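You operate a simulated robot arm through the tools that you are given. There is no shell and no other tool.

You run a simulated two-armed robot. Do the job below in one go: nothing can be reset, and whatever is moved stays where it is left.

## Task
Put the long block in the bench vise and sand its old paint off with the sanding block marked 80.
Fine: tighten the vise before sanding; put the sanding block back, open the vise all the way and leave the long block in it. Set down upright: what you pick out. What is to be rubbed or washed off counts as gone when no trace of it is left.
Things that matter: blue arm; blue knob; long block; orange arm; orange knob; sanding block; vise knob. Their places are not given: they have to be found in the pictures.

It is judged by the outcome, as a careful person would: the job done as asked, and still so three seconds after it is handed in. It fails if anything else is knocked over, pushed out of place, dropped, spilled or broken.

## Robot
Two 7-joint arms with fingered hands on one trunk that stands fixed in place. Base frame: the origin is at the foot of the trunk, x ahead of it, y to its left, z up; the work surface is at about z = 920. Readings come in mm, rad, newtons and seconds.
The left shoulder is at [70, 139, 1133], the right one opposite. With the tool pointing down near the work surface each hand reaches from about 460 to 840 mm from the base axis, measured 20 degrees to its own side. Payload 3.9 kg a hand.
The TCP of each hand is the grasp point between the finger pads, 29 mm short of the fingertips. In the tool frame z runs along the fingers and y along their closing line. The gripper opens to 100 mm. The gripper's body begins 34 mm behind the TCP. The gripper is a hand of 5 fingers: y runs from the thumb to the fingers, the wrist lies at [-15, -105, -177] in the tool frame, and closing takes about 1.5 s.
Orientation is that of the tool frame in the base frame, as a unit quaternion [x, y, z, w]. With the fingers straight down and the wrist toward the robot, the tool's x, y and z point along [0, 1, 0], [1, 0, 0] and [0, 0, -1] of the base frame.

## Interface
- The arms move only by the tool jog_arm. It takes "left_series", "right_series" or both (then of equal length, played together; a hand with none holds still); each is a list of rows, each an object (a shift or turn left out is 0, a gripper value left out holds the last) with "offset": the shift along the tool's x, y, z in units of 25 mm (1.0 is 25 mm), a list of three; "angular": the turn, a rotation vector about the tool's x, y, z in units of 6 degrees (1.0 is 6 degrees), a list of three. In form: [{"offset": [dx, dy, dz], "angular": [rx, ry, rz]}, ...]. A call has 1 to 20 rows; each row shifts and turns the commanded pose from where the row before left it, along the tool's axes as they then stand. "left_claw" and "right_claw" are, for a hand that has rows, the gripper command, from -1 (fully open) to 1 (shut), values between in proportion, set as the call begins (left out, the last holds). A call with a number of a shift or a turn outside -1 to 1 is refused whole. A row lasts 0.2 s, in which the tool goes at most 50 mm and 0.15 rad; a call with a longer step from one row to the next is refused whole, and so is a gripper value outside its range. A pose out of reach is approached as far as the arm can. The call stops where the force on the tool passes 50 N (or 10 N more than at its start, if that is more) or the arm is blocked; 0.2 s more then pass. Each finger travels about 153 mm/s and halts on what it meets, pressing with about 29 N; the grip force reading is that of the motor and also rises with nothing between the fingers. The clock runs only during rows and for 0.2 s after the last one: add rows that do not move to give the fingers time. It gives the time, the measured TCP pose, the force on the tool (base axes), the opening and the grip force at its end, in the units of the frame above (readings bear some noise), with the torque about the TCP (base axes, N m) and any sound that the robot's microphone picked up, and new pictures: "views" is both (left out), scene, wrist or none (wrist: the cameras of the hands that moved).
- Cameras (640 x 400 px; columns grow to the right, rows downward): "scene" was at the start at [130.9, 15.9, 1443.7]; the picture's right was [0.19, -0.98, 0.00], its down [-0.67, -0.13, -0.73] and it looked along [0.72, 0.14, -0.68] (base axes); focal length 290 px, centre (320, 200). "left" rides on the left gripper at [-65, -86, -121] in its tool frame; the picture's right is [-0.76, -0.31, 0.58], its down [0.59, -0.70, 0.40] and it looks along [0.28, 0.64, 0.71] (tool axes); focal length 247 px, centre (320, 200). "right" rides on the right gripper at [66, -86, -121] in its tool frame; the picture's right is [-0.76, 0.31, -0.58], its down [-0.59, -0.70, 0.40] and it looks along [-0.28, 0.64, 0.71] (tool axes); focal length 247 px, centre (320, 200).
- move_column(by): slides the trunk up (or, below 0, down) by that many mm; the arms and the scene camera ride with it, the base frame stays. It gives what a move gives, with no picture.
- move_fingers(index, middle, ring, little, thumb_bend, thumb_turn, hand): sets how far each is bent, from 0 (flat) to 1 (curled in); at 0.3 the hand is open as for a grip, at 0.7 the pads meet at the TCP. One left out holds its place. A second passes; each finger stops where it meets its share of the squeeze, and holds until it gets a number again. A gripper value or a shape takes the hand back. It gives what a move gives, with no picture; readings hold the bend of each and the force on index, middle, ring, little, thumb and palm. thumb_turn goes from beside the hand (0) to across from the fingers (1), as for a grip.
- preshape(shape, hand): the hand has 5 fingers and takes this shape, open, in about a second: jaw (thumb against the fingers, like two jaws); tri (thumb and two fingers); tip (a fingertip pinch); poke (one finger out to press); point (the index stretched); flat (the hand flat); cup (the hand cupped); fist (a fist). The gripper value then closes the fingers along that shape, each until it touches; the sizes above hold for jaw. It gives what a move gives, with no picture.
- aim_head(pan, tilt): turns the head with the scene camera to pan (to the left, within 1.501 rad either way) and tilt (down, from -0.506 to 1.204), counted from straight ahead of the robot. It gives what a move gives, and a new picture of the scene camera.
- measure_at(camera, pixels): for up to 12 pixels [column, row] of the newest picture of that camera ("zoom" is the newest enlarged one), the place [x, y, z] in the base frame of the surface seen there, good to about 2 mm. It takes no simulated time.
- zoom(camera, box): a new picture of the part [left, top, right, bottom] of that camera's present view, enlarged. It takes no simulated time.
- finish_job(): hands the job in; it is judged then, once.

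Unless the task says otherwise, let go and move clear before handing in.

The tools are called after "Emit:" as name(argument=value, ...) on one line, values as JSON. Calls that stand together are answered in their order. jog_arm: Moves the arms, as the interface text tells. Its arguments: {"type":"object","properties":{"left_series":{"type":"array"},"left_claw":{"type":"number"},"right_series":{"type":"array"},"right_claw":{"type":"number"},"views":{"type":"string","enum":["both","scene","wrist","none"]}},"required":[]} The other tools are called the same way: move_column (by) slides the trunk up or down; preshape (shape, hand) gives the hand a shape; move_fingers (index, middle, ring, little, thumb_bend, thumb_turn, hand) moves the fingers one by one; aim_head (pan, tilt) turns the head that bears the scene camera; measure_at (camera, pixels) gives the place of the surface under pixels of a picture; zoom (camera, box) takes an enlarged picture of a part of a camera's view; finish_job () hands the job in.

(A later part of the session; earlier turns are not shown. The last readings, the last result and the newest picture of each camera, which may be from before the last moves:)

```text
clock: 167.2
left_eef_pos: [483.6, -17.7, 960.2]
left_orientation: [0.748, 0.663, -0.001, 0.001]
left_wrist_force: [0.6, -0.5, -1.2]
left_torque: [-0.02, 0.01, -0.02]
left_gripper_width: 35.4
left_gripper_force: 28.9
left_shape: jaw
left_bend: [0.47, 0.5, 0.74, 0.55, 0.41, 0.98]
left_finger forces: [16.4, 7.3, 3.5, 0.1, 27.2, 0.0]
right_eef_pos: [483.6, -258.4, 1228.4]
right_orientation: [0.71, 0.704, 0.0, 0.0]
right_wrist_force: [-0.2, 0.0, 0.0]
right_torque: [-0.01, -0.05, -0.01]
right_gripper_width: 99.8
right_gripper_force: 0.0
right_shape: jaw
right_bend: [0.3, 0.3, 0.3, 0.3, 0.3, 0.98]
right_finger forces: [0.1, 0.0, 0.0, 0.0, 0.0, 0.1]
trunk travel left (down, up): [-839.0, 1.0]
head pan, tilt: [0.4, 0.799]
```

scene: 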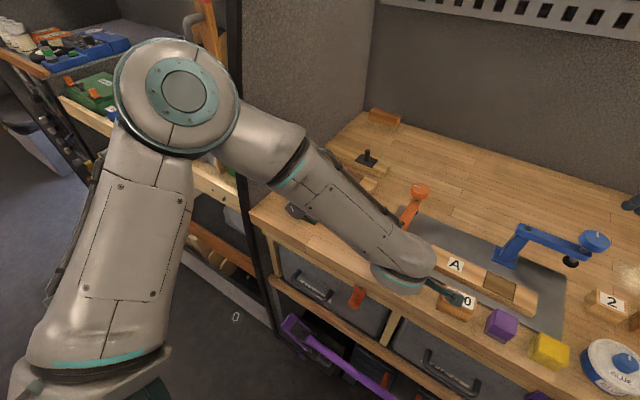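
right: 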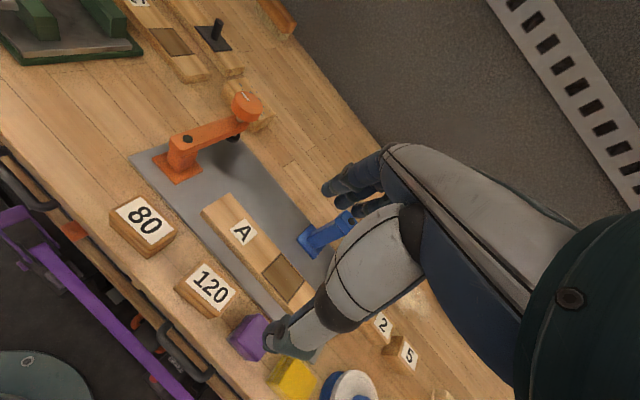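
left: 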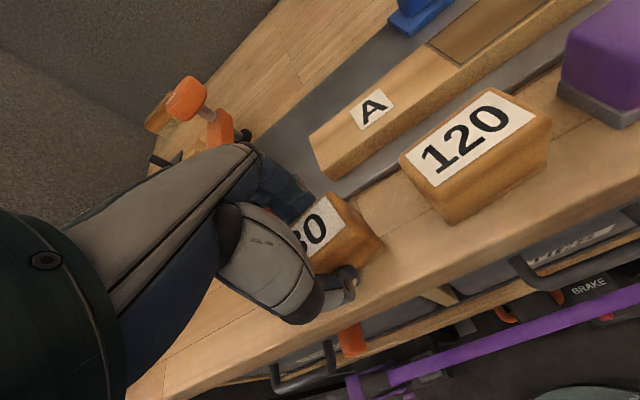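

Emit:
jog_arm(left_series=[{"offset": [0, 0, 0.04]}, {"offset": [0, 0, 0.04]}, {}], views="none")

```text
clock: 168.1
left_eef_pos: [483.2, -17.4, 958.6]
left_orientation: [0.749, 0.663, 0.0, 0.001]
left_wrist_force: [0.4, -0.4, 4.2]
left_torque: [0.0, -0.02, -0.02]
left_gripper_width: 35.2
left_gripper_force: 28.7
left_shape: jaw
left_bend: [0.47, 0.5, 0.74, 0.55, 0.41, 0.98]
left_finger forces: [16.8, 7.5, 3.6, 0.0, 27.6, 0.0]
right_eef_pos: [483.7, -259.6, 1228.5]
right_orientation: [0.711, 0.703, 0.0, 0.0]
right_wrist_force: [-0.2, 0.0, 0.7]
right_torque: [0.01, 0.01, -0.01]
right_gripper_width: 99.7
right_gripper_force: 0.1
right_shape: jaw
right_bend: [0.3, 0.3, 0.3, 0.3, 0.3, 0.98]
right_finger forces: [0.1, 0.1, 0.0, 0.1, 0.0, 0.0]
trunk travel left (down, up): [-839.0, 1.0]
head pan, tilt: [0.4, 0.799]
```

In contact (+4 N). Releasing to the partial opening, then rising.

Emit:
jog_arm(left_series=[{}, {}, {}, {}, {}, {}], left_claw=-0.4, views="none")

Emit:
jog_arm(left_series=[{"offset": [0, 0, -0.3]}, {"offset": [0, 0, -0.7]}, {"offset": [0, 0, -1]}, {"offset": [0, 0, -1]}, {"offset": [0, 0, -1]}, {"offset": [0, 0, -1]}, {"offset": [0, 0, -1]}, {}], views="both")

Emit:
zoom(camera="left", box=[300, 180, 500, 340])

```text
clock: 169.4
left_eef_pos: [482.1, -16.3, 957.9]
left_orientation: [0.748, 0.663, 0.0, 0.001]
left_wrist_force: [0.3, -0.2, -0.1]
left_torque: [0.02, -0.03, 0.06]
left_gripper_width: 69.3
left_gripper_force: 0.1
left_shape: jaw
left_bend: [0.41, 0.36, 0.26, 0.41, 0.31, 0.99]
left_finger forces: [0.1, 0.0, 0.0, 0.0, 0.0, 0.0]
right_eef_pos: [483.6, -258.4, 1228.3]
right_orientation: [0.71, 0.704, 0.001, 0.001]
right_wrist_force: [0.4, -0.8, -0.7]
right_torque: [0.0, -0.01, 0.0]
right_gripper_width: 99.8
right_gripper_force: 0.0
right_shape: jaw
right_bend: [0.3, 0.3, 0.3, 0.3, 0.3, 0.98]
right_finger forces: [0.1, 0.0, 0.0, 0.0, 0.0, 0.0]
trunk travel left (down, up): [-839.0, 1.0]
head pan, tilt: [0.4, 0.799]
```

```text
clock: 171.2
left_eef_pos: [484.6, -16.4, 1108.4]
left_orientation: [0.748, 0.663, -0.001, 0.0]
left_wrist_force: [0.0, 0.2, 1.0]
left_torque: [0.02, -0.04, 0.0]
left_gripper_width: 69.5
left_gripper_force: 0.0
left_shape: jaw
left_bend: [0.41, 0.36, 0.26, 0.41, 0.3, 0.99]
left_finger forces: [0.0, 0.1, 0.2, 0.1, 0.0, 0.0]
right_eef_pos: [483.7, -258.6, 1226.7]
right_orientation: [0.71, 0.704, 0.001, 0.0]
right_wrist_force: [0.0, 0.7, 0.1]
right_torque: [-0.02, -0.01, -0.03]
right_gripper_width: 99.8
right_gripper_force: 0.0
right_shape: jaw
right_bend: [0.3, 0.3, 0.3, 0.3, 0.3, 0.98]
right_finger forces: [0.1, 0.0, 0.0, 0.0, 0.1, 0.0]
trunk travel left (down, up): [-839.0, 1.0]
head pan, tilt: [0.4, 0.799]
```

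scene: 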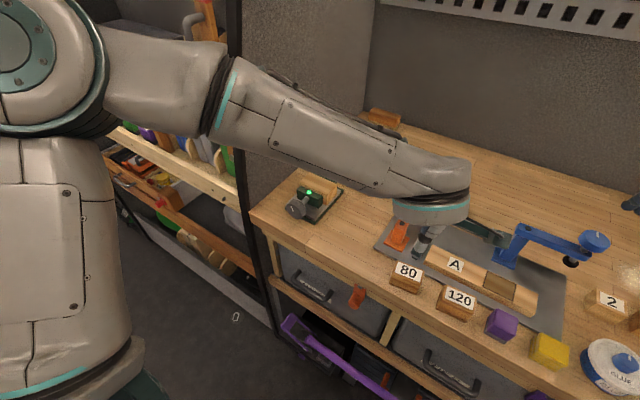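
left: 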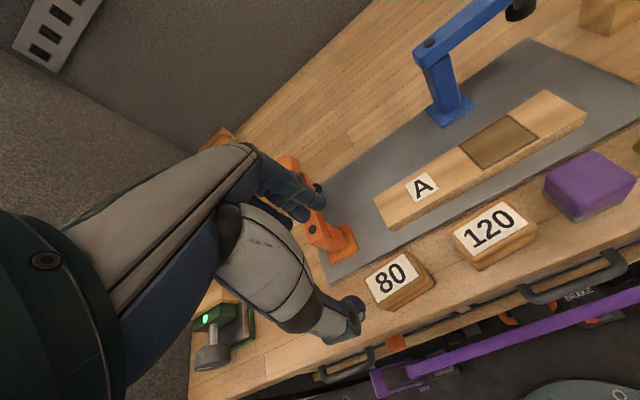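

```text
2.50 times, centred on (400, 260) of left
```

zoom: 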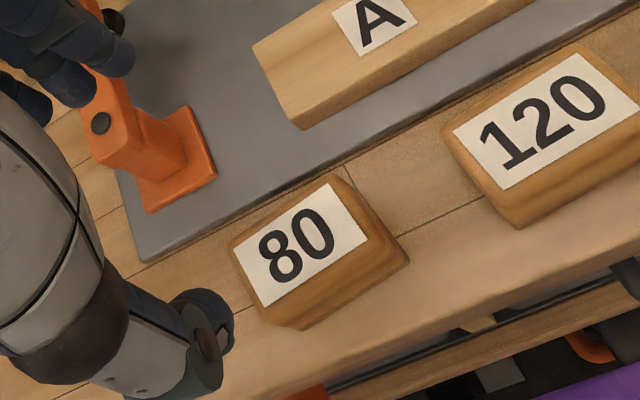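

Sanding block 80 is back at its spot. Now returning the left hand toward the vise to open it: moving left and turning.

Emit:
jog_arm(left_series=[{"offset": [0.857, 0.1, -0.24]}, {"offset": [0.857, 0.1, -0.24]}, {"offset": [0.857, 0.1, -0.24]}, {"offset": [0.857, 0.1, -0.24]}, {"offset": [0.857, 0.1, -0.24]}, {"offset": [0.857, 0.1, -0.24]}, {"offset": [0.857, 0.1, -0.24]}, {}], views="none")

Emit:
jog_arm(left_series=[{"angular": [0, 0, -0.95]}, {"angular": [0, 0, -0.95]}, {"angular": [0, 0, -0.95]}, {"angular": [0, 0, -0.95]}, {"angular": [0, 0, -0.95]}, {"angular": [0, 0, -0.95]}, {"angular": [0, 0, -0.95]}, {"angular": [0, 0, -0.95]}, {"angular": [0, 0, -0.95]}, {"angular": [0, 0, -0.95]}, {"angular": [0, 0, -0.95]}, {"angular": [0, 0, -0.95]}, {"angular": [0, 0, -0.95]}, {"angular": [0, 0, -0.95]}, {"angular": [0, 0, -0.95]}, {}], views="both")

```text
clock: 173.1
left_eef_pos: [518.8, 129.8, 1148.5]
left_orientation: [0.748, 0.664, -0.001, 0.0]
left_wrist_force: [0.2, -0.3, 0.6]
left_torque: [-0.04, -0.03, 0.01]
left_gripper_width: 69.7
left_gripper_force: 0.0
left_shape: jaw
left_bend: [0.41, 0.36, 0.26, 0.41, 0.3, 0.99]
left_finger forces: [0.0, 0.0, 0.1, 0.1, 0.0, 0.0]
right_eef_pos: [484.7, -259.3, 1228.1]
right_orientation: [0.711, 0.704, 0.001, 0.0]
right_wrist_force: [0.7, -0.7, 0.4]
right_torque: [0.05, -0.02, 0.03]
right_gripper_width: 99.8
right_gripper_force: 0.0
right_shape: jaw
right_bend: [0.3, 0.3, 0.3, 0.3, 0.3, 0.98]
right_finger forces: [0.0, 0.1, 0.0, 0.1, 0.1, 0.1]
trunk travel left (down, up): [-839.0, 1.0]
head pan, tilt: [0.4, 0.799]
```

```text
clock: 176.4
left_eef_pos: [518.5, 130.7, 1150.0]
left_orientation: [0.099, 0.995, 0.0, 0.001]
left_wrist_force: [0.5, 0.2, 0.5]
left_torque: [-0.02, 0.01, 0.02]
left_gripper_width: 69.7
left_gripper_force: 0.1
left_shape: jaw
left_bend: [0.41, 0.36, 0.26, 0.41, 0.3, 0.99]
left_finger forces: [0.0, 0.0, 0.0, 0.0, 0.0, 0.0]
right_eef_pos: [483.6, -259.1, 1229.6]
right_orientation: [0.71, 0.704, 0.001, 0.0]
right_wrist_force: [-0.2, -0.1, -1.1]
right_torque: [0.01, -0.01, -0.02]
right_gripper_width: 99.5
right_gripper_force: 0.0
right_shape: jaw
right_bend: [0.3, 0.3, 0.3, 0.3, 0.3, 0.98]
right_finger forces: [0.0, 0.0, 0.1, 0.1, 0.1, 0.0]
trunk travel left (down, up): [-839.0, 1.0]
head pan, tilt: [0.4, 0.799]
```

scene: 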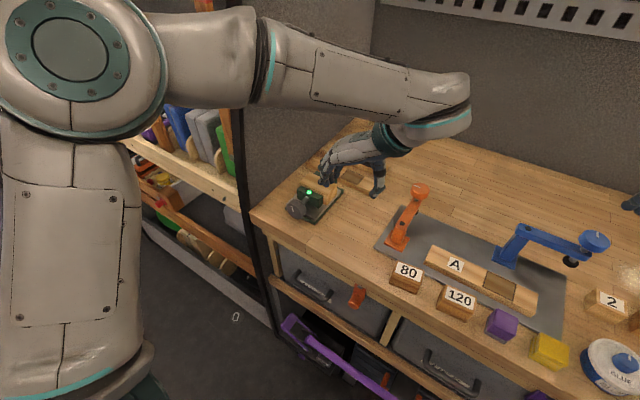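
left: 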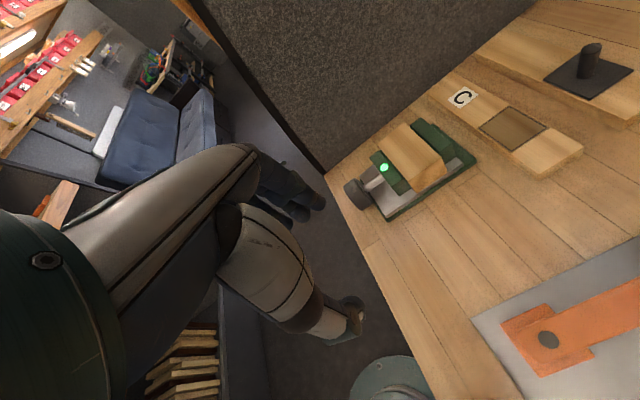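

Hand is turned. Measuring the knob's present position.

Emit:
zoom(camera="scene", box=[280, 180, 330, 225])

Emit:
measure_at(camera="zoom", pixels=[[80, 210], [95, 185], [130, 170], [165, 185], [205, 225], [210, 280], [185, 310], [130, 290], [145, 235], [120, 225], [240, 225], [250, 255]])

Emit:
measure_at(camera="left", pixels=[[345, 195], [350, 180], [362, 185], [372, 205], [365, 175], [384, 168], [350, 205], [376, 182]])

```text
8.89 times, centred on (305, 202) of scene
```

zoom: 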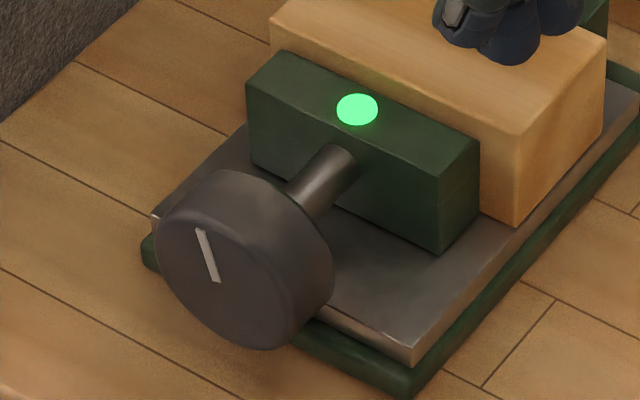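

```text
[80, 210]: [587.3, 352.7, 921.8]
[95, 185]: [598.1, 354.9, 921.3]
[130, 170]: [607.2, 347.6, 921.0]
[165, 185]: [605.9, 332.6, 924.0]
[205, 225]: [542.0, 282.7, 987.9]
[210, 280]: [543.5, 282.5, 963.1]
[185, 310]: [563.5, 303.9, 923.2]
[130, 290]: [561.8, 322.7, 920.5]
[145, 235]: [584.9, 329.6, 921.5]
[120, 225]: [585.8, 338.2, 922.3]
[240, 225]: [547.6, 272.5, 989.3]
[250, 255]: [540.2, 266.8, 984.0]
```

```text
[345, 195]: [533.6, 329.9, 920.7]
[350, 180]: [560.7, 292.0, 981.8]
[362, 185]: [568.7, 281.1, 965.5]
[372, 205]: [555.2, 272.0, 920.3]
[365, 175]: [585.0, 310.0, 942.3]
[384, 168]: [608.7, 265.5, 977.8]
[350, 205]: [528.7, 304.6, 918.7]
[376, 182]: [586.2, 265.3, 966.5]
```

The knob's mid is now about (554,277,965). To unscrew, I'll start from the right-leaning pose (α≈+36°) and swing left. Moving there with fingers set for the knob.

Emit:
move_fingers(hand="left", index=0.3, middle=0.36, ring=0.3, little=0.3, thumb_bend=0.36, thumb_turn=1)

Emit:
jog_arm(left_series=[{"offset": [-0.095, 0.9, 0.8]}, {"offset": [-0.095, 0.9, 0.8]}, {"offset": [-0.095, 0.9, 0.8]}, {"offset": [-0.095, 0.9, 0.7]}, {"angular": [-1, 0, 0]}, {"angular": [-1, 0, 0]}, {"angular": [-1, 0, 0]}, {"angular": [-1, 0, 0]}, {"angular": [-1, 0, 0]}, {"angular": [-1, 0, 0]}, {}], views="both")

```text
clock: 177.4
left_eef_pos: [518.7, 129.6, 1150.1]
left_orientation: [0.1, 0.995, -0.001, 0.0]
left_wrist_force: [-0.5, 0.8, -0.1]
left_torque: [0.02, -0.01, 0.02]
left_gripper_width: 91.4
left_gripper_force: 0.0
left_shape: fingers
left_bend: [0.3, 0.36, 0.3, 0.3, 0.36, 0.98]
left_finger forces: [0.1, 0.1, 0.1, 0.1, 0.0, 0.1]
right_eef_pos: [483.3, -259.8, 1229.0]
right_orientation: [0.71, 0.704, 0.0, 0.0]
right_wrist_force: [0.5, 1.1, 0.1]
right_torque: [0.03, -0.01, -0.03]
right_gripper_width: 99.9
right_gripper_force: 0.1
right_shape: jaw
right_bend: [0.3, 0.3, 0.3, 0.3, 0.3, 0.98]
right_finger forces: [0.0, 0.1, 0.1, 0.1, 0.0, 0.0]
trunk travel left (down, up): [-839.0, 1.0]
head pan, tilt: [0.4, 0.799]
```

```text
clock: 179.8
left_eef_pos: [545.2, 215.7, 1071.4]
left_orientation: [0.094, 0.946, 0.308, 0.031]
left_wrist_force: [-0.2, 0.4, 0.4]
left_torque: [0.0, -0.02, -0.06]
left_gripper_width: 91.2
left_gripper_force: 0.1
left_shape: fingers
left_bend: [0.3, 0.36, 0.3, 0.3, 0.36, 0.98]
left_finger forces: [0.1, 0.1, 0.0, 0.0, 0.0, 0.1]
right_eef_pos: [483.2, -260.0, 1228.8]
right_orientation: [0.71, 0.704, 0.001, 0.001]
right_wrist_force: [-0.6, 0.0, -1.1]
right_torque: [0.01, -0.01, 0.04]
right_gripper_width: 99.8
right_gripper_force: 0.1
right_shape: jaw
right_bend: [0.3, 0.3, 0.3, 0.3, 0.3, 0.98]
right_finger forces: [0.1, 0.1, 0.1, 0.0, 0.0, 0.0]
trunk travel left (down, up): [-839.0, 1.0]
head pan, tilt: [0.4, 0.799]
```

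scene: 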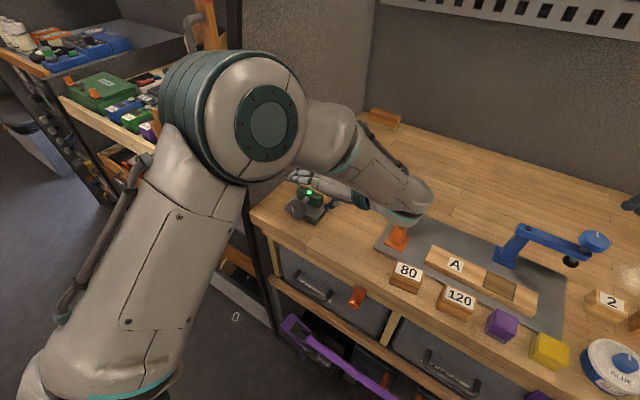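
left: 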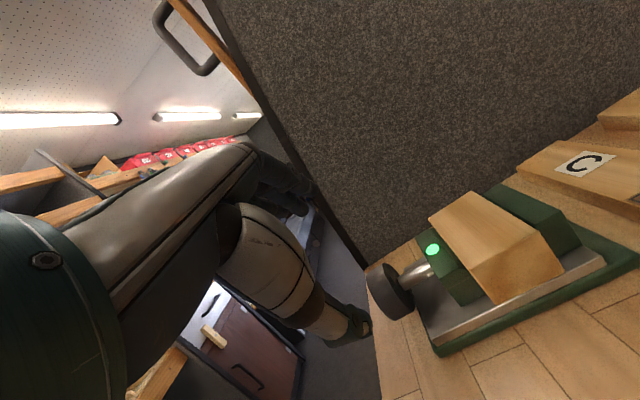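

Arm is clear of the orange piece. Aligning sideways then advancing along the tilted axis onto the knob, stopping short first.

Emit:
jog_arm(left_series=[{"offset": [-0.03, -0.67, 0]}, {"offset": [0, 0, 0.8]}, {"offset": [0, 0, 0.8]}, {"offset": [0, 0, 0.8]}, {}], views="both")

Emit:
zoom(camera="left", box=[230, 150, 450, 360])

```text
clock: 181.1
left_eef_pos: [550.8, 237.2, 1012.7]
left_orientation: [0.095, 0.947, 0.307, 0.031]
left_wrist_force: [-0.2, 0.1, 0.0]
left_torque: [0.0, -0.02, -0.01]
left_gripper_width: 91.3
left_gripper_force: 0.1
left_shape: fingers
left_bend: [0.3, 0.36, 0.3, 0.3, 0.36, 0.98]
left_finger forces: [0.0, 0.0, 0.0, 0.0, 0.0, 0.0]
right_eef_pos: [482.9, -258.4, 1227.9]
right_orientation: [0.711, 0.704, 0.0, 0.001]
right_wrist_force: [1.0, 0.4, -0.1]
right_torque: [-0.01, -0.01, 0.01]
right_gripper_width: 99.5
right_gripper_force: 0.1
right_shape: jaw
right_bend: [0.3, 0.3, 0.3, 0.3, 0.3, 0.98]
right_finger forces: [0.0, 0.1, 0.1, 0.0, 0.0, 0.1]
trunk travel left (down, up): [-839.0, 1.0]
head pan, tilt: [0.4, 0.799]
```

scene: 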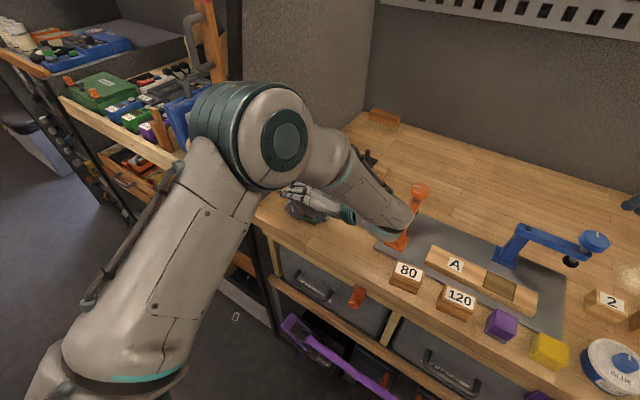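
left: 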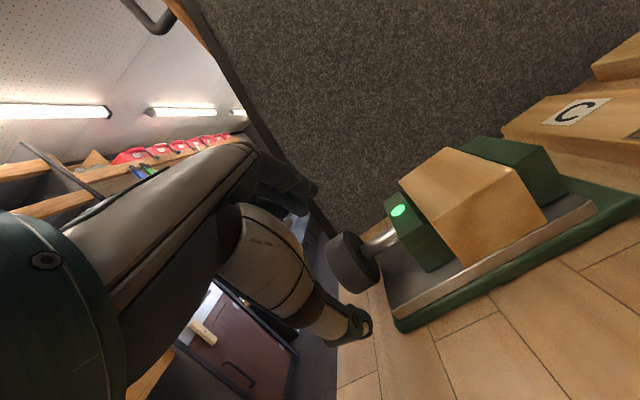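

```text
1.90 times, centred on (340, 255) of left
```

zoom: 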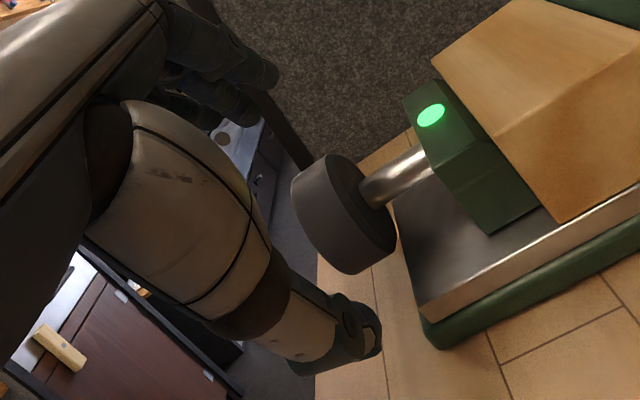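

Narrowing the thumb slightly, then advancing the last 40 mm.

Emit:
move_fingers(hand="left", thumb_bend=0.42)

Emit:
jog_arm(left_series=[{"offset": [0, 0, 0.5]}, {"offset": [0, 0, 0.5]}, {"offset": [0, 0, 0.4]}, {"offset": [0, 0, 0.2]}, {}], views="both")

Emit:
zoom(camera="left", box=[230, 150, 450, 360])

```text
clock: 182.1
left_eef_pos: [549.9, 236.7, 1013.4]
left_orientation: [0.094, 0.947, 0.307, 0.029]
left_wrist_force: [-0.8, 0.0, 1.0]
left_torque: [0.02, -0.01, 0.0]
left_gripper_width: 84.1
left_gripper_force: 0.0
left_shape: fingers
left_bend: [0.3, 0.36, 0.3, 0.3, 0.42, 0.99]
left_finger forces: [0.0, 0.0, 0.0, 0.0, 0.1, 0.0]
right_eef_pos: [483.6, -258.7, 1229.5]
right_orientation: [0.71, 0.704, 0.002, 0.0]
right_wrist_force: [-0.1, 0.7, -0.2]
right_torque: [-0.01, -0.03, -0.04]
right_gripper_width: 99.8
right_gripper_force: 0.1
right_shape: jaw
right_bend: [0.3, 0.3, 0.3, 0.3, 0.3, 0.98]
right_finger forces: [0.0, 0.0, 0.1, 0.0, 0.1, 0.0]
trunk travel left (down, up): [-839.0, 1.0]
head pan, tilt: [0.4, 0.799]
```

```text
clock: 183.2
left_eef_pos: [554.8, 258.4, 981.3]
left_orientation: [0.095, 0.946, 0.308, 0.031]
left_wrist_force: [-0.7, -0.5, 1.3]
left_torque: [-0.04, 0.03, 0.02]
left_gripper_width: 83.7
left_gripper_force: 0.2
left_shape: fingers
left_bend: [0.3, 0.36, 0.3, 0.3, 0.42, 0.99]
left_finger forces: [0.0, 0.0, 0.0, 0.0, 1.0, 0.0]
right_eef_pos: [484.7, -258.9, 1228.5]
right_orientation: [0.71, 0.704, 0.001, -0.001]
right_wrist_force: [-1.1, 0.3, 0.5]
right_torque: [-0.02, -0.01, 0.01]
right_gripper_width: 99.8
right_gripper_force: 0.1
right_shape: jaw
right_bend: [0.3, 0.3, 0.3, 0.3, 0.3, 0.98]
right_finger forces: [0.0, 0.0, 0.1, 0.1, 0.0, 0.0]
trunk travel left (down, up): [-839.0, 1.0]
head pan, tilt: [0.4, 0.799]
```

scene: 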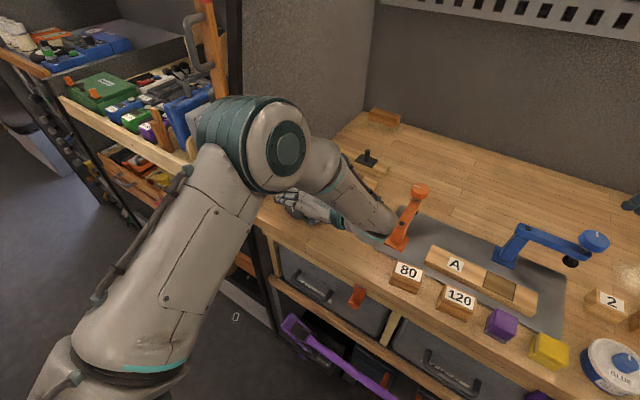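
left: 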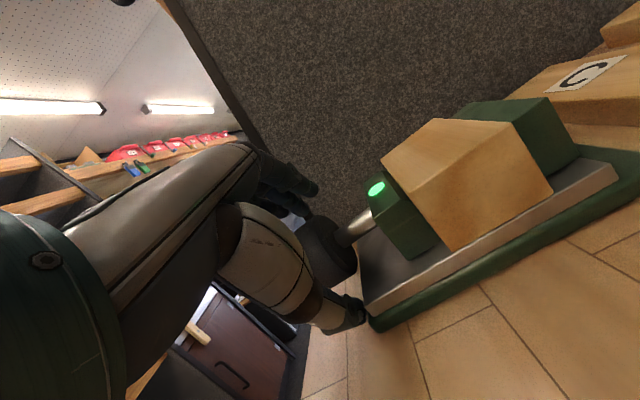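

```text
1.90 times, centred on (340, 255) of left
```

zoom: 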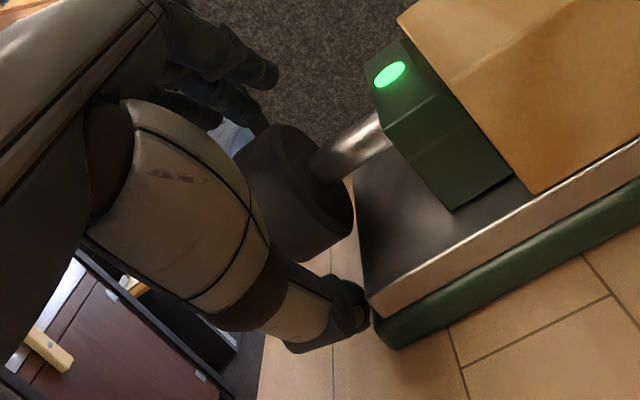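

In position. Gripping and turning counter-clockwise 54°.

Emit:
move_fingers(hand="left", middle=1.0, thumb_bend=0.9)

Emit:
jog_arm(left_series=[{"offset": [0.008, 0.07, 0], "angular": [1, 0, 0]}, {"offset": [0.008, 0.07, 0], "angular": [1, 0, 0]}, {"offset": [0.008, 0.07, 0], "angular": [1, 0, 0]}, {"offset": [0.008, 0.07, 0], "angular": [1, 0, 0]}, {"offset": [0.008, 0.07, 0], "angular": [1, 0, 0]}, {"offset": [0.008, 0.07, 0], "angular": [1, 0, 0]}, {"offset": [0.008, 0.07, 0], "angular": [1, 0, 0]}, {"offset": [0.008, 0.07, 0], "angular": [1, 0, 0]}, {"offset": [0.008, 0.07, 0], "angular": [1, 0, 0]}], views="both")

Emit:
zoom(camera="scene", box=[260, 150, 350, 230])

```text
clock: 184.2
left_eef_pos: [555.1, 258.7, 980.5]
left_orientation: [0.094, 0.946, 0.308, 0.029]
left_wrist_force: [0.6, -2.1, -2.0]
left_torque: [-0.06, 0.09, -0.11]
left_gripper_width: 66.3
left_gripper_force: 10.2
left_shape: fingers
left_bend: [0.3, 0.53, 0.3, 0.3, 0.62, 1.0]
left_finger forces: [0.1, 8.3, 0.0, 0.0, 11.5, 0.0]
right_eef_pos: [484.8, -259.7, 1228.6]
right_orientation: [0.711, 0.704, 0.0, 0.0]
right_wrist_force: [-1.0, 0.6, 0.2]
right_torque: [-0.02, 0.02, 0.02]
right_gripper_width: 99.8
right_gripper_force: 0.1
right_shape: jaw
right_bend: [0.3, 0.3, 0.3, 0.3, 0.3, 0.98]
right_finger forces: [0.0, 0.0, 0.0, 0.0, 0.0, 0.0]
trunk travel left (down, up): [-839.0, 1.0]
head pan, tilt: [0.4, 0.799]
```

```text
clock: 186.2
left_eef_pos: [555.9, 275.5, 983.4]
left_orientation: [0.098, 0.982, -0.159, -0.017]
left_wrist_force: [2.3, 2.6, 4.1]
left_torque: [0.08, -0.04, -0.11]
left_gripper_width: 62.1
left_gripper_force: 10.5
left_shape: fingers
left_bend: [0.3, 0.51, 0.3, 0.3, 0.65, 1.0]
left_finger forces: [0.1, 9.7, 0.1, 0.1, 9.6, 0.0]
right_eef_pos: [484.8, -259.6, 1229.6]
right_orientation: [0.71, 0.704, 0.001, 0.001]
right_wrist_force: [1.1, -0.5, 0.0]
right_torque: [0.0, 0.0, 0.03]
right_gripper_width: 99.8
right_gripper_force: 0.2
right_shape: jaw
right_bend: [0.3, 0.3, 0.3, 0.3, 0.3, 0.98]
right_finger forces: [0.1, 0.0, 0.0, 0.0, 0.0, 0.1]
trunk travel left (down, up): [-839.0, 1.0]
head pan, tilt: [0.4, 0.799]
```

scene: 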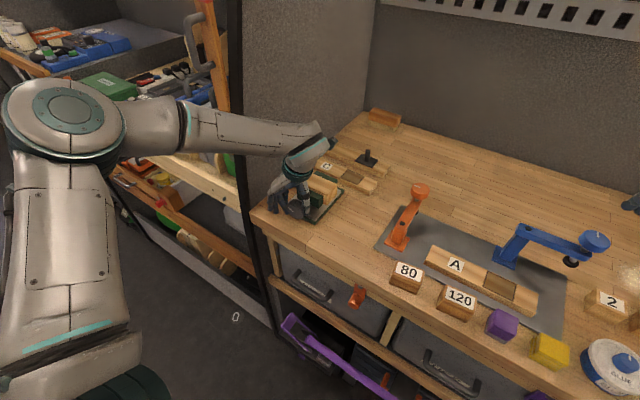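
left: 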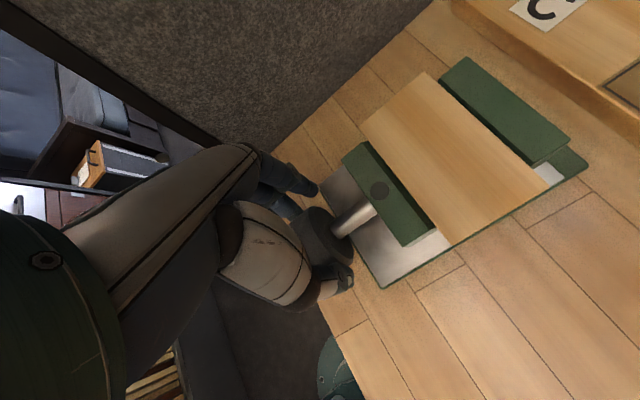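

```text
5.00 times, centred on (305, 190) of scene
```

zoom: 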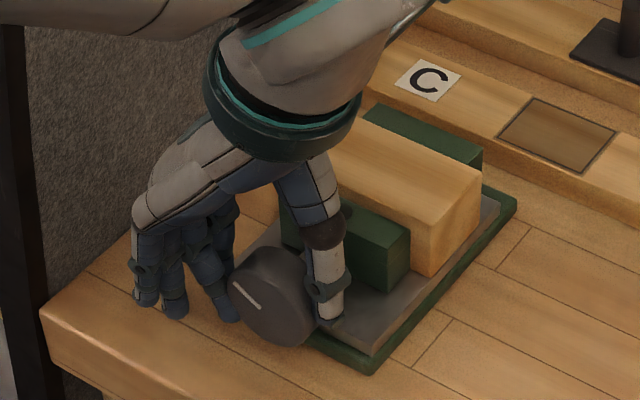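

The light went out and the marker turned back ~50°. Opening, swinging right, and repeating.

Emit:
move_fingers(hand="left", middle=0.38, thumb_bend=0.42)

Emit:
jog_arm(left_series=[{"offset": [0, -0.07, 0], "angular": [-1, 0, 0]}, {"offset": [0, -0.07, 0], "angular": [-1, 0, 0]}, {"offset": [0, -0.07, 0], "angular": [-1, 0, 0]}, {"offset": [0, -0.07, 0], "angular": [-1, 0, 0]}, {"offset": [0, -0.07, 0], "angular": [-1, 0, 0]}, {"offset": [0, -0.07, 0], "angular": [-1, 0, 0]}, {"offset": [0, -0.07, 0], "angular": [-1, 0, 0]}, {"offset": [0, -0.07, 0], "angular": [-1, 0, 0]}, {"offset": [0, -0.07, 0], "angular": [-1, 0, 0]}, {}], views="wrist")

Emit:
move_fingers(hand="left", middle=1.0, thumb_bend=0.9)

Emit:
jog_arm(left_series=[{"offset": [0.012, 0.07, 0], "angular": [1, 0, 0]}, {"offset": [0.012, 0.07, 0], "angular": [1, 0, 0]}, {"offset": [0.012, 0.07, 0], "angular": [1, 0, 0]}, {"offset": [0.012, 0.07, 0], "angular": [1, 0, 0]}, {"offset": [0.012, 0.07, 0], "angular": [1, 0, 0]}, {"offset": [0.012, 0.07, 0], "angular": [1, 0, 0]}, {"offset": [0.012, 0.07, 0], "angular": [1, 0, 0]}, {"offset": [0.012, 0.07, 0], "angular": [1, 0, 0]}, {"offset": [0.012, 0.07, 0], "angular": [1, 0, 0]}], views="both")

Emit:
zoom(camera="scene", box=[260, 150, 350, 230])

```text
clock: 187.2
left_eef_pos: [556.2, 275.7, 985.2]
left_orientation: [0.098, 0.983, -0.157, -0.016]
left_wrist_force: [0.0, 0.1, 0.3]
left_torque: [0.05, 0.02, -0.01]
left_gripper_width: 83.7
left_gripper_force: 0.1
left_shape: fingers
left_bend: [0.3, 0.38, 0.3, 0.3, 0.42, 0.99]
left_finger forces: [0.0, 0.0, 0.1, 0.1, 0.1, 0.1]
right_eef_pos: [484.2, -258.7, 1229.2]
right_orientation: [0.71, 0.704, 0.001, 0.001]
right_wrist_force: [0.0, -0.2, -0.4]
right_torque: [0.03, 0.01, 0.01]
right_gripper_width: 99.9
right_gripper_force: 0.1
right_shape: jaw
right_bend: [0.3, 0.3, 0.3, 0.3, 0.3, 0.98]
right_finger forces: [0.0, 0.0, 0.1, 0.1, 0.1, 0.1]
trunk travel left (down, up): [-839.0, 1.0]
head pan, tilt: [0.4, 0.799]
```

```text
clock: 189.4
left_eef_pos: [553.9, 260.7, 982.0]
left_orientation: [0.093, 0.947, 0.307, 0.03]
left_wrist_force: [-0.5, 0.7, -0.3]
left_torque: [0.02, 0.0, -0.01]
left_gripper_width: 84.0
left_gripper_force: 0.1
left_shape: fingers
left_bend: [0.3, 0.38, 0.3, 0.3, 0.42, 0.99]
left_finger forces: [0.0, 0.0, 0.1, 0.0, 0.0, 0.0]
right_eef_pos: [484.9, -258.8, 1229.5]
right_orientation: [0.711, 0.704, 0.001, 0.001]
right_wrist_force: [0.2, -1.1, 0.3]
right_torque: [-0.02, -0.02, 0.01]
right_gripper_width: 100.0
right_gripper_force: 0.0
right_shape: jaw
right_bend: [0.3, 0.3, 0.3, 0.3, 0.3, 0.98]
right_finger forces: [0.0, 0.0, 0.0, 0.1, 0.0, 0.0]
trunk travel left (down, up): [-839.0, 1.0]
head pan, tilt: [0.4, 0.799]
```

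left: 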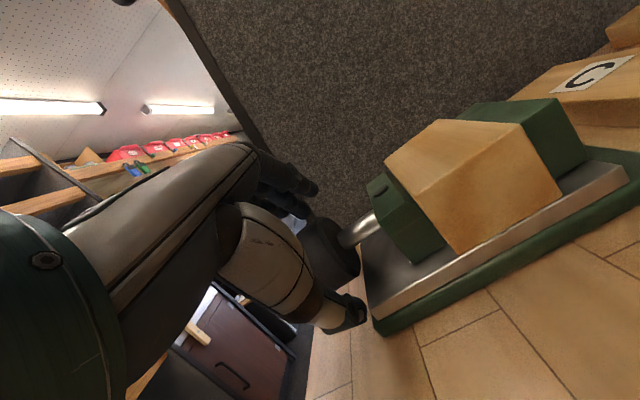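

```text
clock: 190.4
left_eef_pos: [553.6, 260.4, 982.4]
left_orientation: [0.095, 0.947, 0.307, 0.031]
left_wrist_force: [0.1, -2.7, -0.2]
left_torque: [-0.08, 0.02, -0.1]
left_gripper_width: 68.6
left_gripper_force: 9.9
left_shape: fingers
left_bend: [0.3, 0.55, 0.3, 0.3, 0.61, 1.0]
left_finger forces: [0.0, 8.3, 0.0, 0.0, 11.0, 0.1]
right_eef_pos: [484.4, -259.5, 1228.8]
right_orientation: [0.71, 0.704, 0.001, 0.0]
right_wrist_force: [0.3, -0.7, -0.6]
right_torque: [-0.02, 0.0, -0.01]
right_gripper_width: 100.1
right_gripper_force: 0.0
right_shape: jaw
right_bend: [0.3, 0.3, 0.3, 0.3, 0.3, 0.98]
right_finger forces: [0.0, 0.0, 0.1, 0.0, 0.1, 0.0]
trunk travel left (down, up): [-839.0, 1.0]
head pan, tilt: [0.4, 0.799]
```

```text
clock: 192.4
left_eef_pos: [553.2, 276.4, 985.4]
left_orientation: [0.098, 0.982, -0.159, -0.017]
left_wrist_force: [3.4, 5.9, 7.3]
left_torque: [0.11, -0.11, -0.15]
left_gripper_width: 62.7
left_gripper_force: 9.3
left_shape: fingers
left_bend: [0.3, 0.51, 0.3, 0.3, 0.64, 1.0]
left_finger forces: [0.1, 10.2, 0.1, 0.0, 8.2, 0.1]
right_eef_pos: [483.4, -257.7, 1229.0]
right_orientation: [0.71, 0.704, 0.0, 0.001]
right_wrist_force: [0.1, 0.1, -1.0]
right_torque: [-0.05, 0.01, -0.02]
right_gripper_width: 99.7
right_gripper_force: 0.1
right_shape: jaw
right_bend: [0.3, 0.3, 0.3, 0.3, 0.3, 0.98]
right_finger forces: [0.0, 0.0, 0.1, 0.0, 0.0, 0.1]
trunk travel left (down, up): [-839.0, 1.0]
head pan, tilt: [0.4, 0.799]
```

scene: 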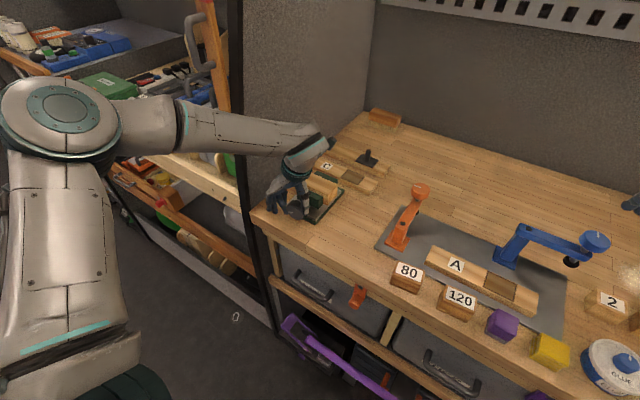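
left: 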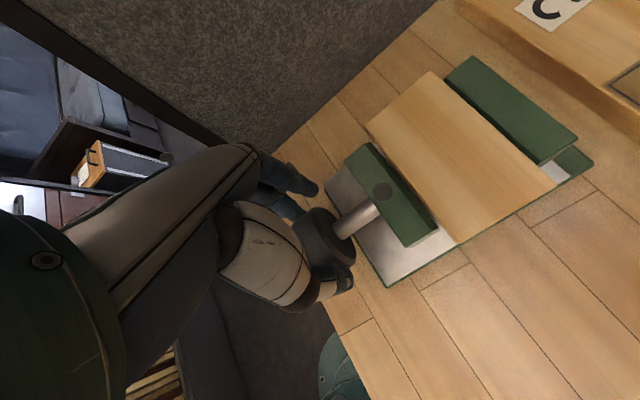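

```text
5.00 times, centred on (305, 190) of scene
```

zoom: 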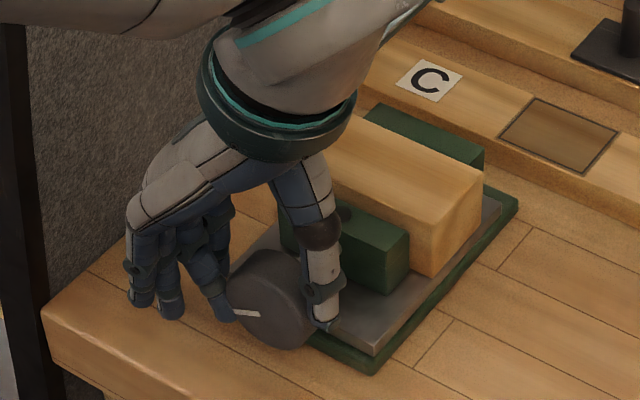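

Marker is back to ~160°; two strokes undone. Third opening stroke.

Emit:
move_fingers(hand="left", middle=0.38, thumb_bend=0.42)

Emit:
jog_arm(left_series=[{"offset": [0, -0.07, 0], "angular": [-1, 0, 0]}, {"offset": [0, -0.07, 0], "angular": [-1, 0, 0]}, {"offset": [0, -0.07, 0], "angular": [-1, 0, 0]}, {"offset": [0, -0.07, 0], "angular": [-1, 0, 0]}, {"offset": [0, -0.07, 0], "angular": [-1, 0, 0]}, {"offset": [0, -0.07, 0], "angular": [-1, 0, 0]}, {"offset": [0, -0.07, 0], "angular": [-1, 0, 0]}, {"offset": [0, -0.07, 0], "angular": [-1, 0, 0]}, {"offset": [0, -0.07, 0], "angular": [-1, 0, 0]}, {}], views="none")

Emit:
move_fingers(hand="left", middle=1.0, thumb_bend=0.9)

Emit:
jog_arm(left_series=[{"offset": [0.01, 0.07, 0], "angular": [1, 0, 0]}, {"offset": [0.01, 0.07, 0], "angular": [1, 0, 0]}, {"offset": [0.01, 0.07, 0], "angular": [1, 0, 0]}, {"offset": [0.01, 0.07, 0], "angular": [1, 0, 0]}, {"offset": [0.01, 0.07, 0], "angular": [1, 0, 0]}, {"offset": [0.01, 0.07, 0], "angular": [1, 0, 0]}, {"offset": [0.01, 0.07, 0], "angular": [1, 0, 0]}, {"offset": [0.01, 0.07, 0], "angular": [1, 0, 0]}, {"offset": [0.01, 0.07, 0], "angular": [1, 0, 0]}], views="both")

Emit:
zoom(camera="scene", box=[260, 150, 350, 230])

```text
clock: 193.4
left_eef_pos: [553.7, 276.3, 985.6]
left_orientation: [0.098, 0.983, -0.156, -0.016]
left_wrist_force: [0.1, -1.4, 0.5]
left_torque: [0.01, 0.01, 0.02]
left_gripper_width: 83.5
left_gripper_force: 0.1
left_shape: fingers
left_bend: [0.3, 0.38, 0.3, 0.3, 0.42, 0.99]
left_finger forces: [0.0, 0.0, 0.1, 0.0, 0.1, 0.0]
right_eef_pos: [483.9, -258.6, 1228.8]
right_orientation: [0.71, 0.704, 0.001, 0.0]
right_wrist_force: [0.6, 1.2, 0.4]
right_torque: [0.0, 0.03, 0.03]
right_gripper_width: 100.2
right_gripper_force: 0.1
right_shape: jaw
right_bend: [0.3, 0.3, 0.3, 0.3, 0.3, 0.98]
right_finger forces: [0.1, 0.0, 0.1, 0.0, 0.0, 0.0]
trunk travel left (down, up): [-839.0, 1.0]
head pan, tilt: [0.4, 0.799]
```

```text
clock: 195.7
left_eef_pos: [550.6, 260.7, 984.8]
left_orientation: [0.095, 0.947, 0.306, 0.031]
left_wrist_force: [-1.0, 0.5, -0.3]
left_torque: [-0.01, 0.02, -0.01]
left_gripper_width: 83.6
left_gripper_force: 0.0
left_shape: fingers
left_bend: [0.3, 0.38, 0.3, 0.3, 0.42, 0.99]
left_finger forces: [0.0, 0.1, 0.1, 0.0, 0.0, 0.1]
right_eef_pos: [484.6, -258.4, 1226.7]
right_orientation: [0.71, 0.704, -0.001, 0.001]
right_wrist_force: [-0.4, 0.6, 0.2]
right_torque: [0.0, 0.0, 0.0]
right_gripper_width: 99.8
right_gripper_force: 0.0
right_shape: jaw
right_bend: [0.3, 0.3, 0.3, 0.3, 0.3, 0.98]
right_finger forces: [0.1, 0.0, 0.0, 0.0, 0.0, 0.1]
trunk travel left (down, up): [-839.0, 1.0]
head pan, tilt: [0.4, 0.799]
```

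```text
clock: 196.7
left_eef_pos: [551.0, 260.5, 986.0]
left_orientation: [0.095, 0.947, 0.307, 0.031]
left_wrist_force: [-0.3, -4.3, 0.3]
left_torque: [-0.11, 0.05, -0.06]
left_gripper_width: 69.1
left_gripper_force: 9.7
left_shape: fingers
left_bend: [0.3, 0.55, 0.3, 0.3, 0.61, 1.0]
left_finger forces: [0.0, 8.2, 0.1, 0.0, 11.5, 0.0]
right_eef_pos: [484.4, -259.5, 1229.0]
right_orientation: [0.71, 0.704, 0.001, 0.0]
right_wrist_force: [0.0, 0.3, -0.1]
right_torque: [0.0, 0.0, 0.03]
right_gripper_width: 99.8
right_gripper_force: 0.0
right_shape: jaw
right_bend: [0.3, 0.3, 0.3, 0.3, 0.3, 0.98]
right_finger forces: [0.0, 0.0, 0.0, 0.0, 0.1, 0.1]
trunk travel left (down, up): [-839.0, 1.0]
head pan, tilt: [0.4, 0.799]
```

```text
clock: 198.7
left_eef_pos: [551.8, 277.6, 987.7]
left_orientation: [0.098, 0.982, -0.158, -0.014]
left_wrist_force: [1.9, 10.0, 12.4]
left_torque: [0.35, -0.04, -0.17]
left_gripper_width: 61.5
left_gripper_force: 11.1
left_shape: fingers
left_bend: [0.3, 0.51, 0.3, 0.3, 0.65, 1.0]
left_finger forces: [0.0, 13.3, 0.0, 0.1, 8.6, 0.0]
right_eef_pos: [483.6, -258.2, 1230.4]
right_orientation: [0.71, 0.704, 0.0, 0.002]
right_wrist_force: [0.5, 0.2, -1.0]
right_torque: [0.01, 0.0, -0.01]
right_gripper_width: 99.7
right_gripper_force: 0.1
right_shape: jaw
right_bend: [0.3, 0.3, 0.3, 0.3, 0.3, 0.98]
right_finger forces: [0.1, 0.0, 0.0, 0.1, 0.0, 0.0]
trunk travel left (down, up): [-839.0, 1.0]
head pan, tilt: [0.4, 0.799]
```

scene: 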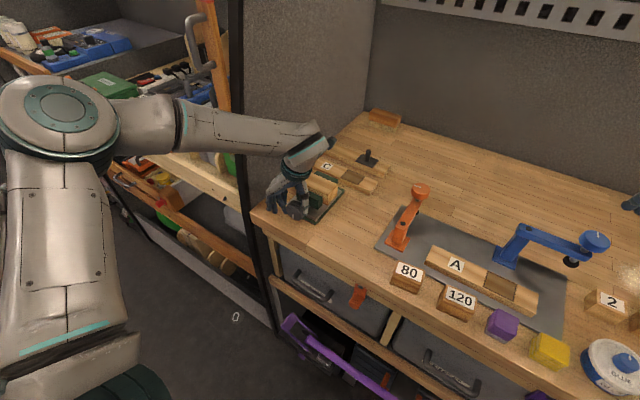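
left: 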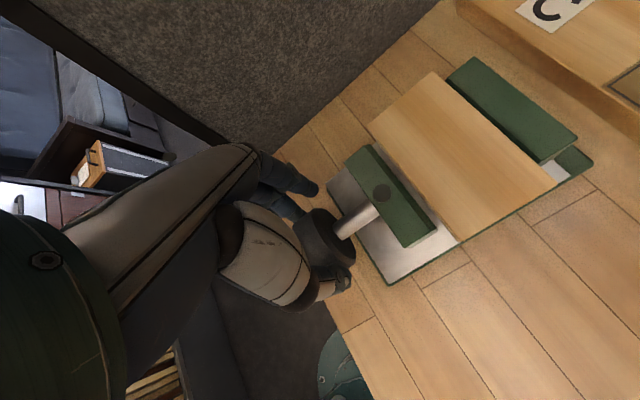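

```text
5.00 times, centred on (305, 190) of scene
```

zoom: 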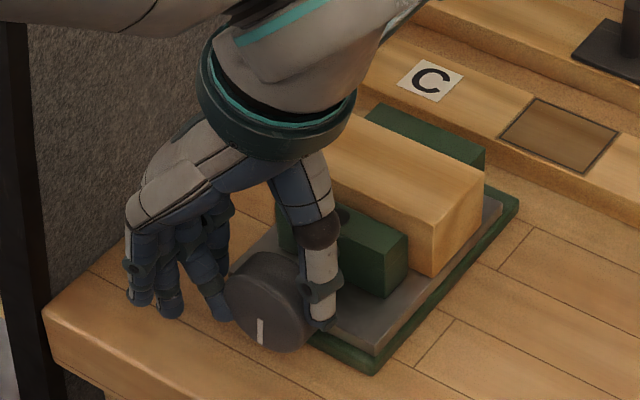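

Marker ~90°, and a gap has opened between the jaw and block. Fourth opening stroke (slightly lower).

Emit:
move_fingers(hand="left", middle=0.38, thumb_bend=0.42)

Emit:
jog_arm(left_series=[{"offset": [0, -0.07, 0.013], "angular": [-1, 0, 0]}, {"offset": [0, -0.07, 0.013], "angular": [-1, 0, 0]}, {"offset": [0, -0.07, 0.013], "angular": [-1, 0, 0]}, {"offset": [0, -0.07, 0.013], "angular": [-1, 0, 0]}, {"offset": [0, -0.07, 0.013], "angular": [-1, 0, 0]}, {"offset": [0, -0.07, 0.013], "angular": [-1, 0, 0]}, {"offset": [0, -0.07, 0.013], "angular": [-1, 0, 0]}, {"offset": [0, -0.07, 0.013], "angular": [-1, 0, 0]}, {"offset": [0, -0.07, 0.013], "angular": [-1, 0, 0]}, {}], views="wrist")

Emit:
move_fingers(hand="left", middle=1.0, thumb_bend=0.9)

Emit:
jog_arm(left_series=[{"offset": [0.01, 0.07, 0], "angular": [1, 0, 0]}, {"offset": [0.01, 0.07, 0], "angular": [1, 0, 0]}, {"offset": [0.01, 0.07, 0], "angular": [1, 0, 0]}, {"offset": [0.01, 0.07, 0], "angular": [1, 0, 0]}, {"offset": [0.01, 0.07, 0], "angular": [1, 0, 0]}, {"offset": [0.01, 0.07, 0], "angular": [1, 0, 0]}, {"offset": [0.01, 0.07, 0], "angular": [1, 0, 0]}, {"offset": [0.01, 0.07, 0], "angular": [1, 0, 0]}, {"offset": [0.01, 0.07, 0], "angular": [1, 0, 0]}], views="both")

Emit:
zoom(camera="scene", box=[260, 150, 350, 230])

```text
clock: 199.7
left_eef_pos: [551.5, 276.0, 986.6]
left_orientation: [0.098, 0.983, -0.157, -0.016]
left_wrist_force: [-0.3, -0.2, -1.6]
left_torque: [-0.03, -0.02, 0.01]
left_gripper_width: 83.8
left_gripper_force: 0.0
left_shape: fingers
left_bend: [0.3, 0.38, 0.3, 0.3, 0.42, 0.99]
left_finger forces: [0.0, 0.0, 0.0, 0.0, 0.1, 0.1]
right_eef_pos: [483.7, -259.7, 1228.7]
right_orientation: [0.71, 0.704, 0.001, 0.0]
right_wrist_force: [0.1, -0.3, -0.9]
right_torque: [0.01, 0.01, 0.0]
right_gripper_width: 100.1
right_gripper_force: 0.2
right_shape: jaw
right_bend: [0.3, 0.3, 0.3, 0.3, 0.3, 0.98]
right_finger forces: [0.0, 0.0, 0.1, 0.0, 0.1, 0.0]
trunk travel left (down, up): [-839.0, 1.0]
head pan, tilt: [0.4, 0.799]
```

```text
clock: 201.8
left_eef_pos: [549.4, 260.3, 983.6]
left_orientation: [0.095, 0.947, 0.307, 0.03]
left_wrist_force: [-0.3, -0.7, 0.0]
left_torque: [0.0, 0.01, 0.0]
left_gripper_width: 83.5
left_gripper_force: 0.1
left_shape: fingers
left_bend: [0.3, 0.38, 0.3, 0.3, 0.42, 0.99]
left_finger forces: [0.1, 0.0, 0.0, 0.0, 0.1, 0.1]
right_eef_pos: [483.9, -258.4, 1228.7]
right_orientation: [0.71, 0.704, 0.0, 0.001]
right_wrist_force: [0.2, 0.2, 0.3]
right_torque: [0.0, 0.0, -0.01]
right_gripper_width: 99.8
right_gripper_force: 0.0
right_shape: jaw
right_bend: [0.3, 0.3, 0.3, 0.3, 0.3, 0.98]
right_finger forces: [0.1, 0.0, 0.1, 0.1, 0.0, 0.0]
trunk travel left (down, up): [-839.0, 1.0]
head pan, tilt: [0.4, 0.799]
```

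left: 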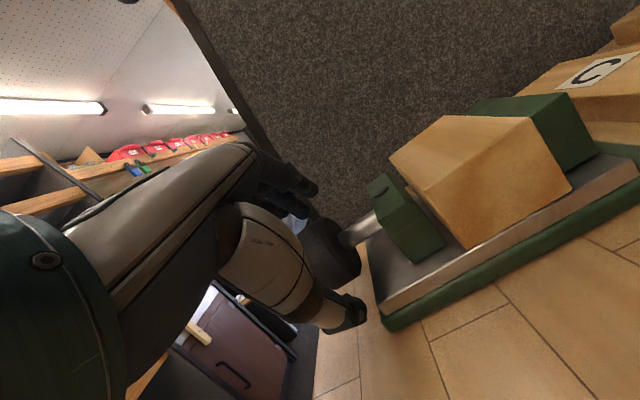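

```text
clock: 202.8
left_eef_pos: [548.8, 260.0, 983.8]
left_orientation: [0.095, 0.947, 0.307, 0.031]
left_wrist_force: [-0.1, -2.9, 0.0]
left_torque: [-0.04, 0.09, -0.05]
left_gripper_width: 68.2
left_gripper_force: 9.7
left_shape: fingers
left_bend: [0.3, 0.54, 0.3, 0.3, 0.61, 1.0]
left_finger forces: [0.0, 8.1, 0.1, 0.0, 10.5, 0.0]
right_eef_pos: [483.8, -260.1, 1228.5]
right_orientation: [0.71, 0.704, 0.001, 0.0]
right_wrist_force: [-1.0, 0.2, 0.6]
right_torque: [0.0, 0.03, 0.01]
right_gripper_width: 99.7
right_gripper_force: 0.0
right_shape: jaw
right_bend: [0.3, 0.3, 0.3, 0.3, 0.3, 0.98]
right_finger forces: [0.1, 0.0, 0.0, 0.0, 0.0, 0.1]
trunk travel left (down, up): [-839.0, 1.0]
head pan, tilt: [0.4, 0.799]
```

```text
clock: 204.8
left_eef_pos: [548.6, 277.1, 987.9]
left_orientation: [0.098, 0.982, -0.158, -0.015]
left_wrist_force: [2.8, 8.9, 12.1]
left_torque: [0.31, -0.05, -0.16]
left_gripper_width: 61.4
left_gripper_force: 10.5
left_shape: fingers
left_bend: [0.3, 0.5, 0.3, 0.3, 0.65, 1.0]
left_finger forces: [0.1, 12.7, 0.1, 0.1, 8.6, 0.1]
right_eef_pos: [484.2, -257.5, 1230.2]
right_orientation: [0.71, 0.704, 0.001, 0.001]
right_wrist_force: [-0.4, 0.2, 0.0]
right_torque: [-0.02, 0.0, 0.01]
right_gripper_width: 99.5
right_gripper_force: 0.0
right_shape: jaw
right_bend: [0.3, 0.3, 0.3, 0.3, 0.3, 0.98]
right_finger forces: [0.1, 0.1, 0.1, 0.0, 0.0, 0.0]
trunk travel left (down, up): [-839.0, 1.0]
head pan, tilt: [0.4, 0.799]
```

scene: 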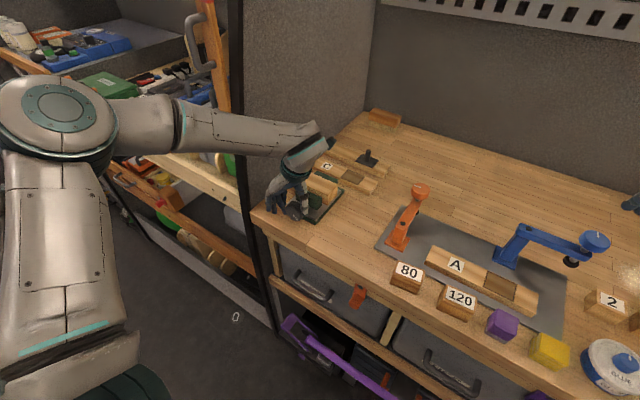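
left: 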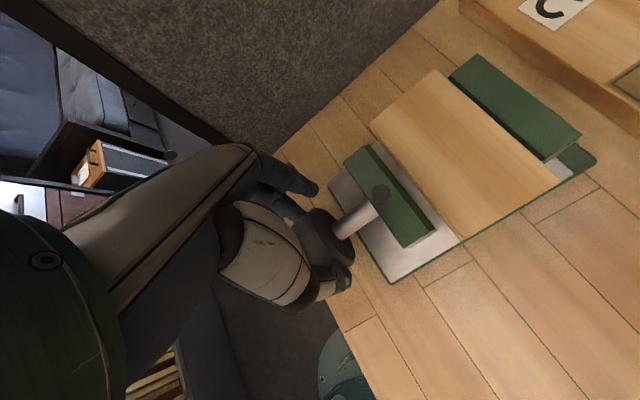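

```text
5.00 times, centred on (305, 190) of scene
```

zoom: 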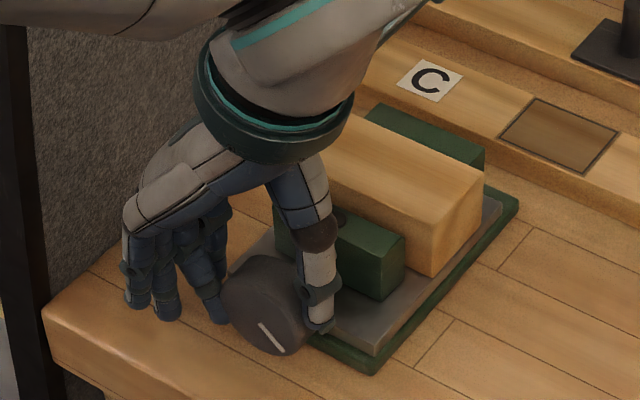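

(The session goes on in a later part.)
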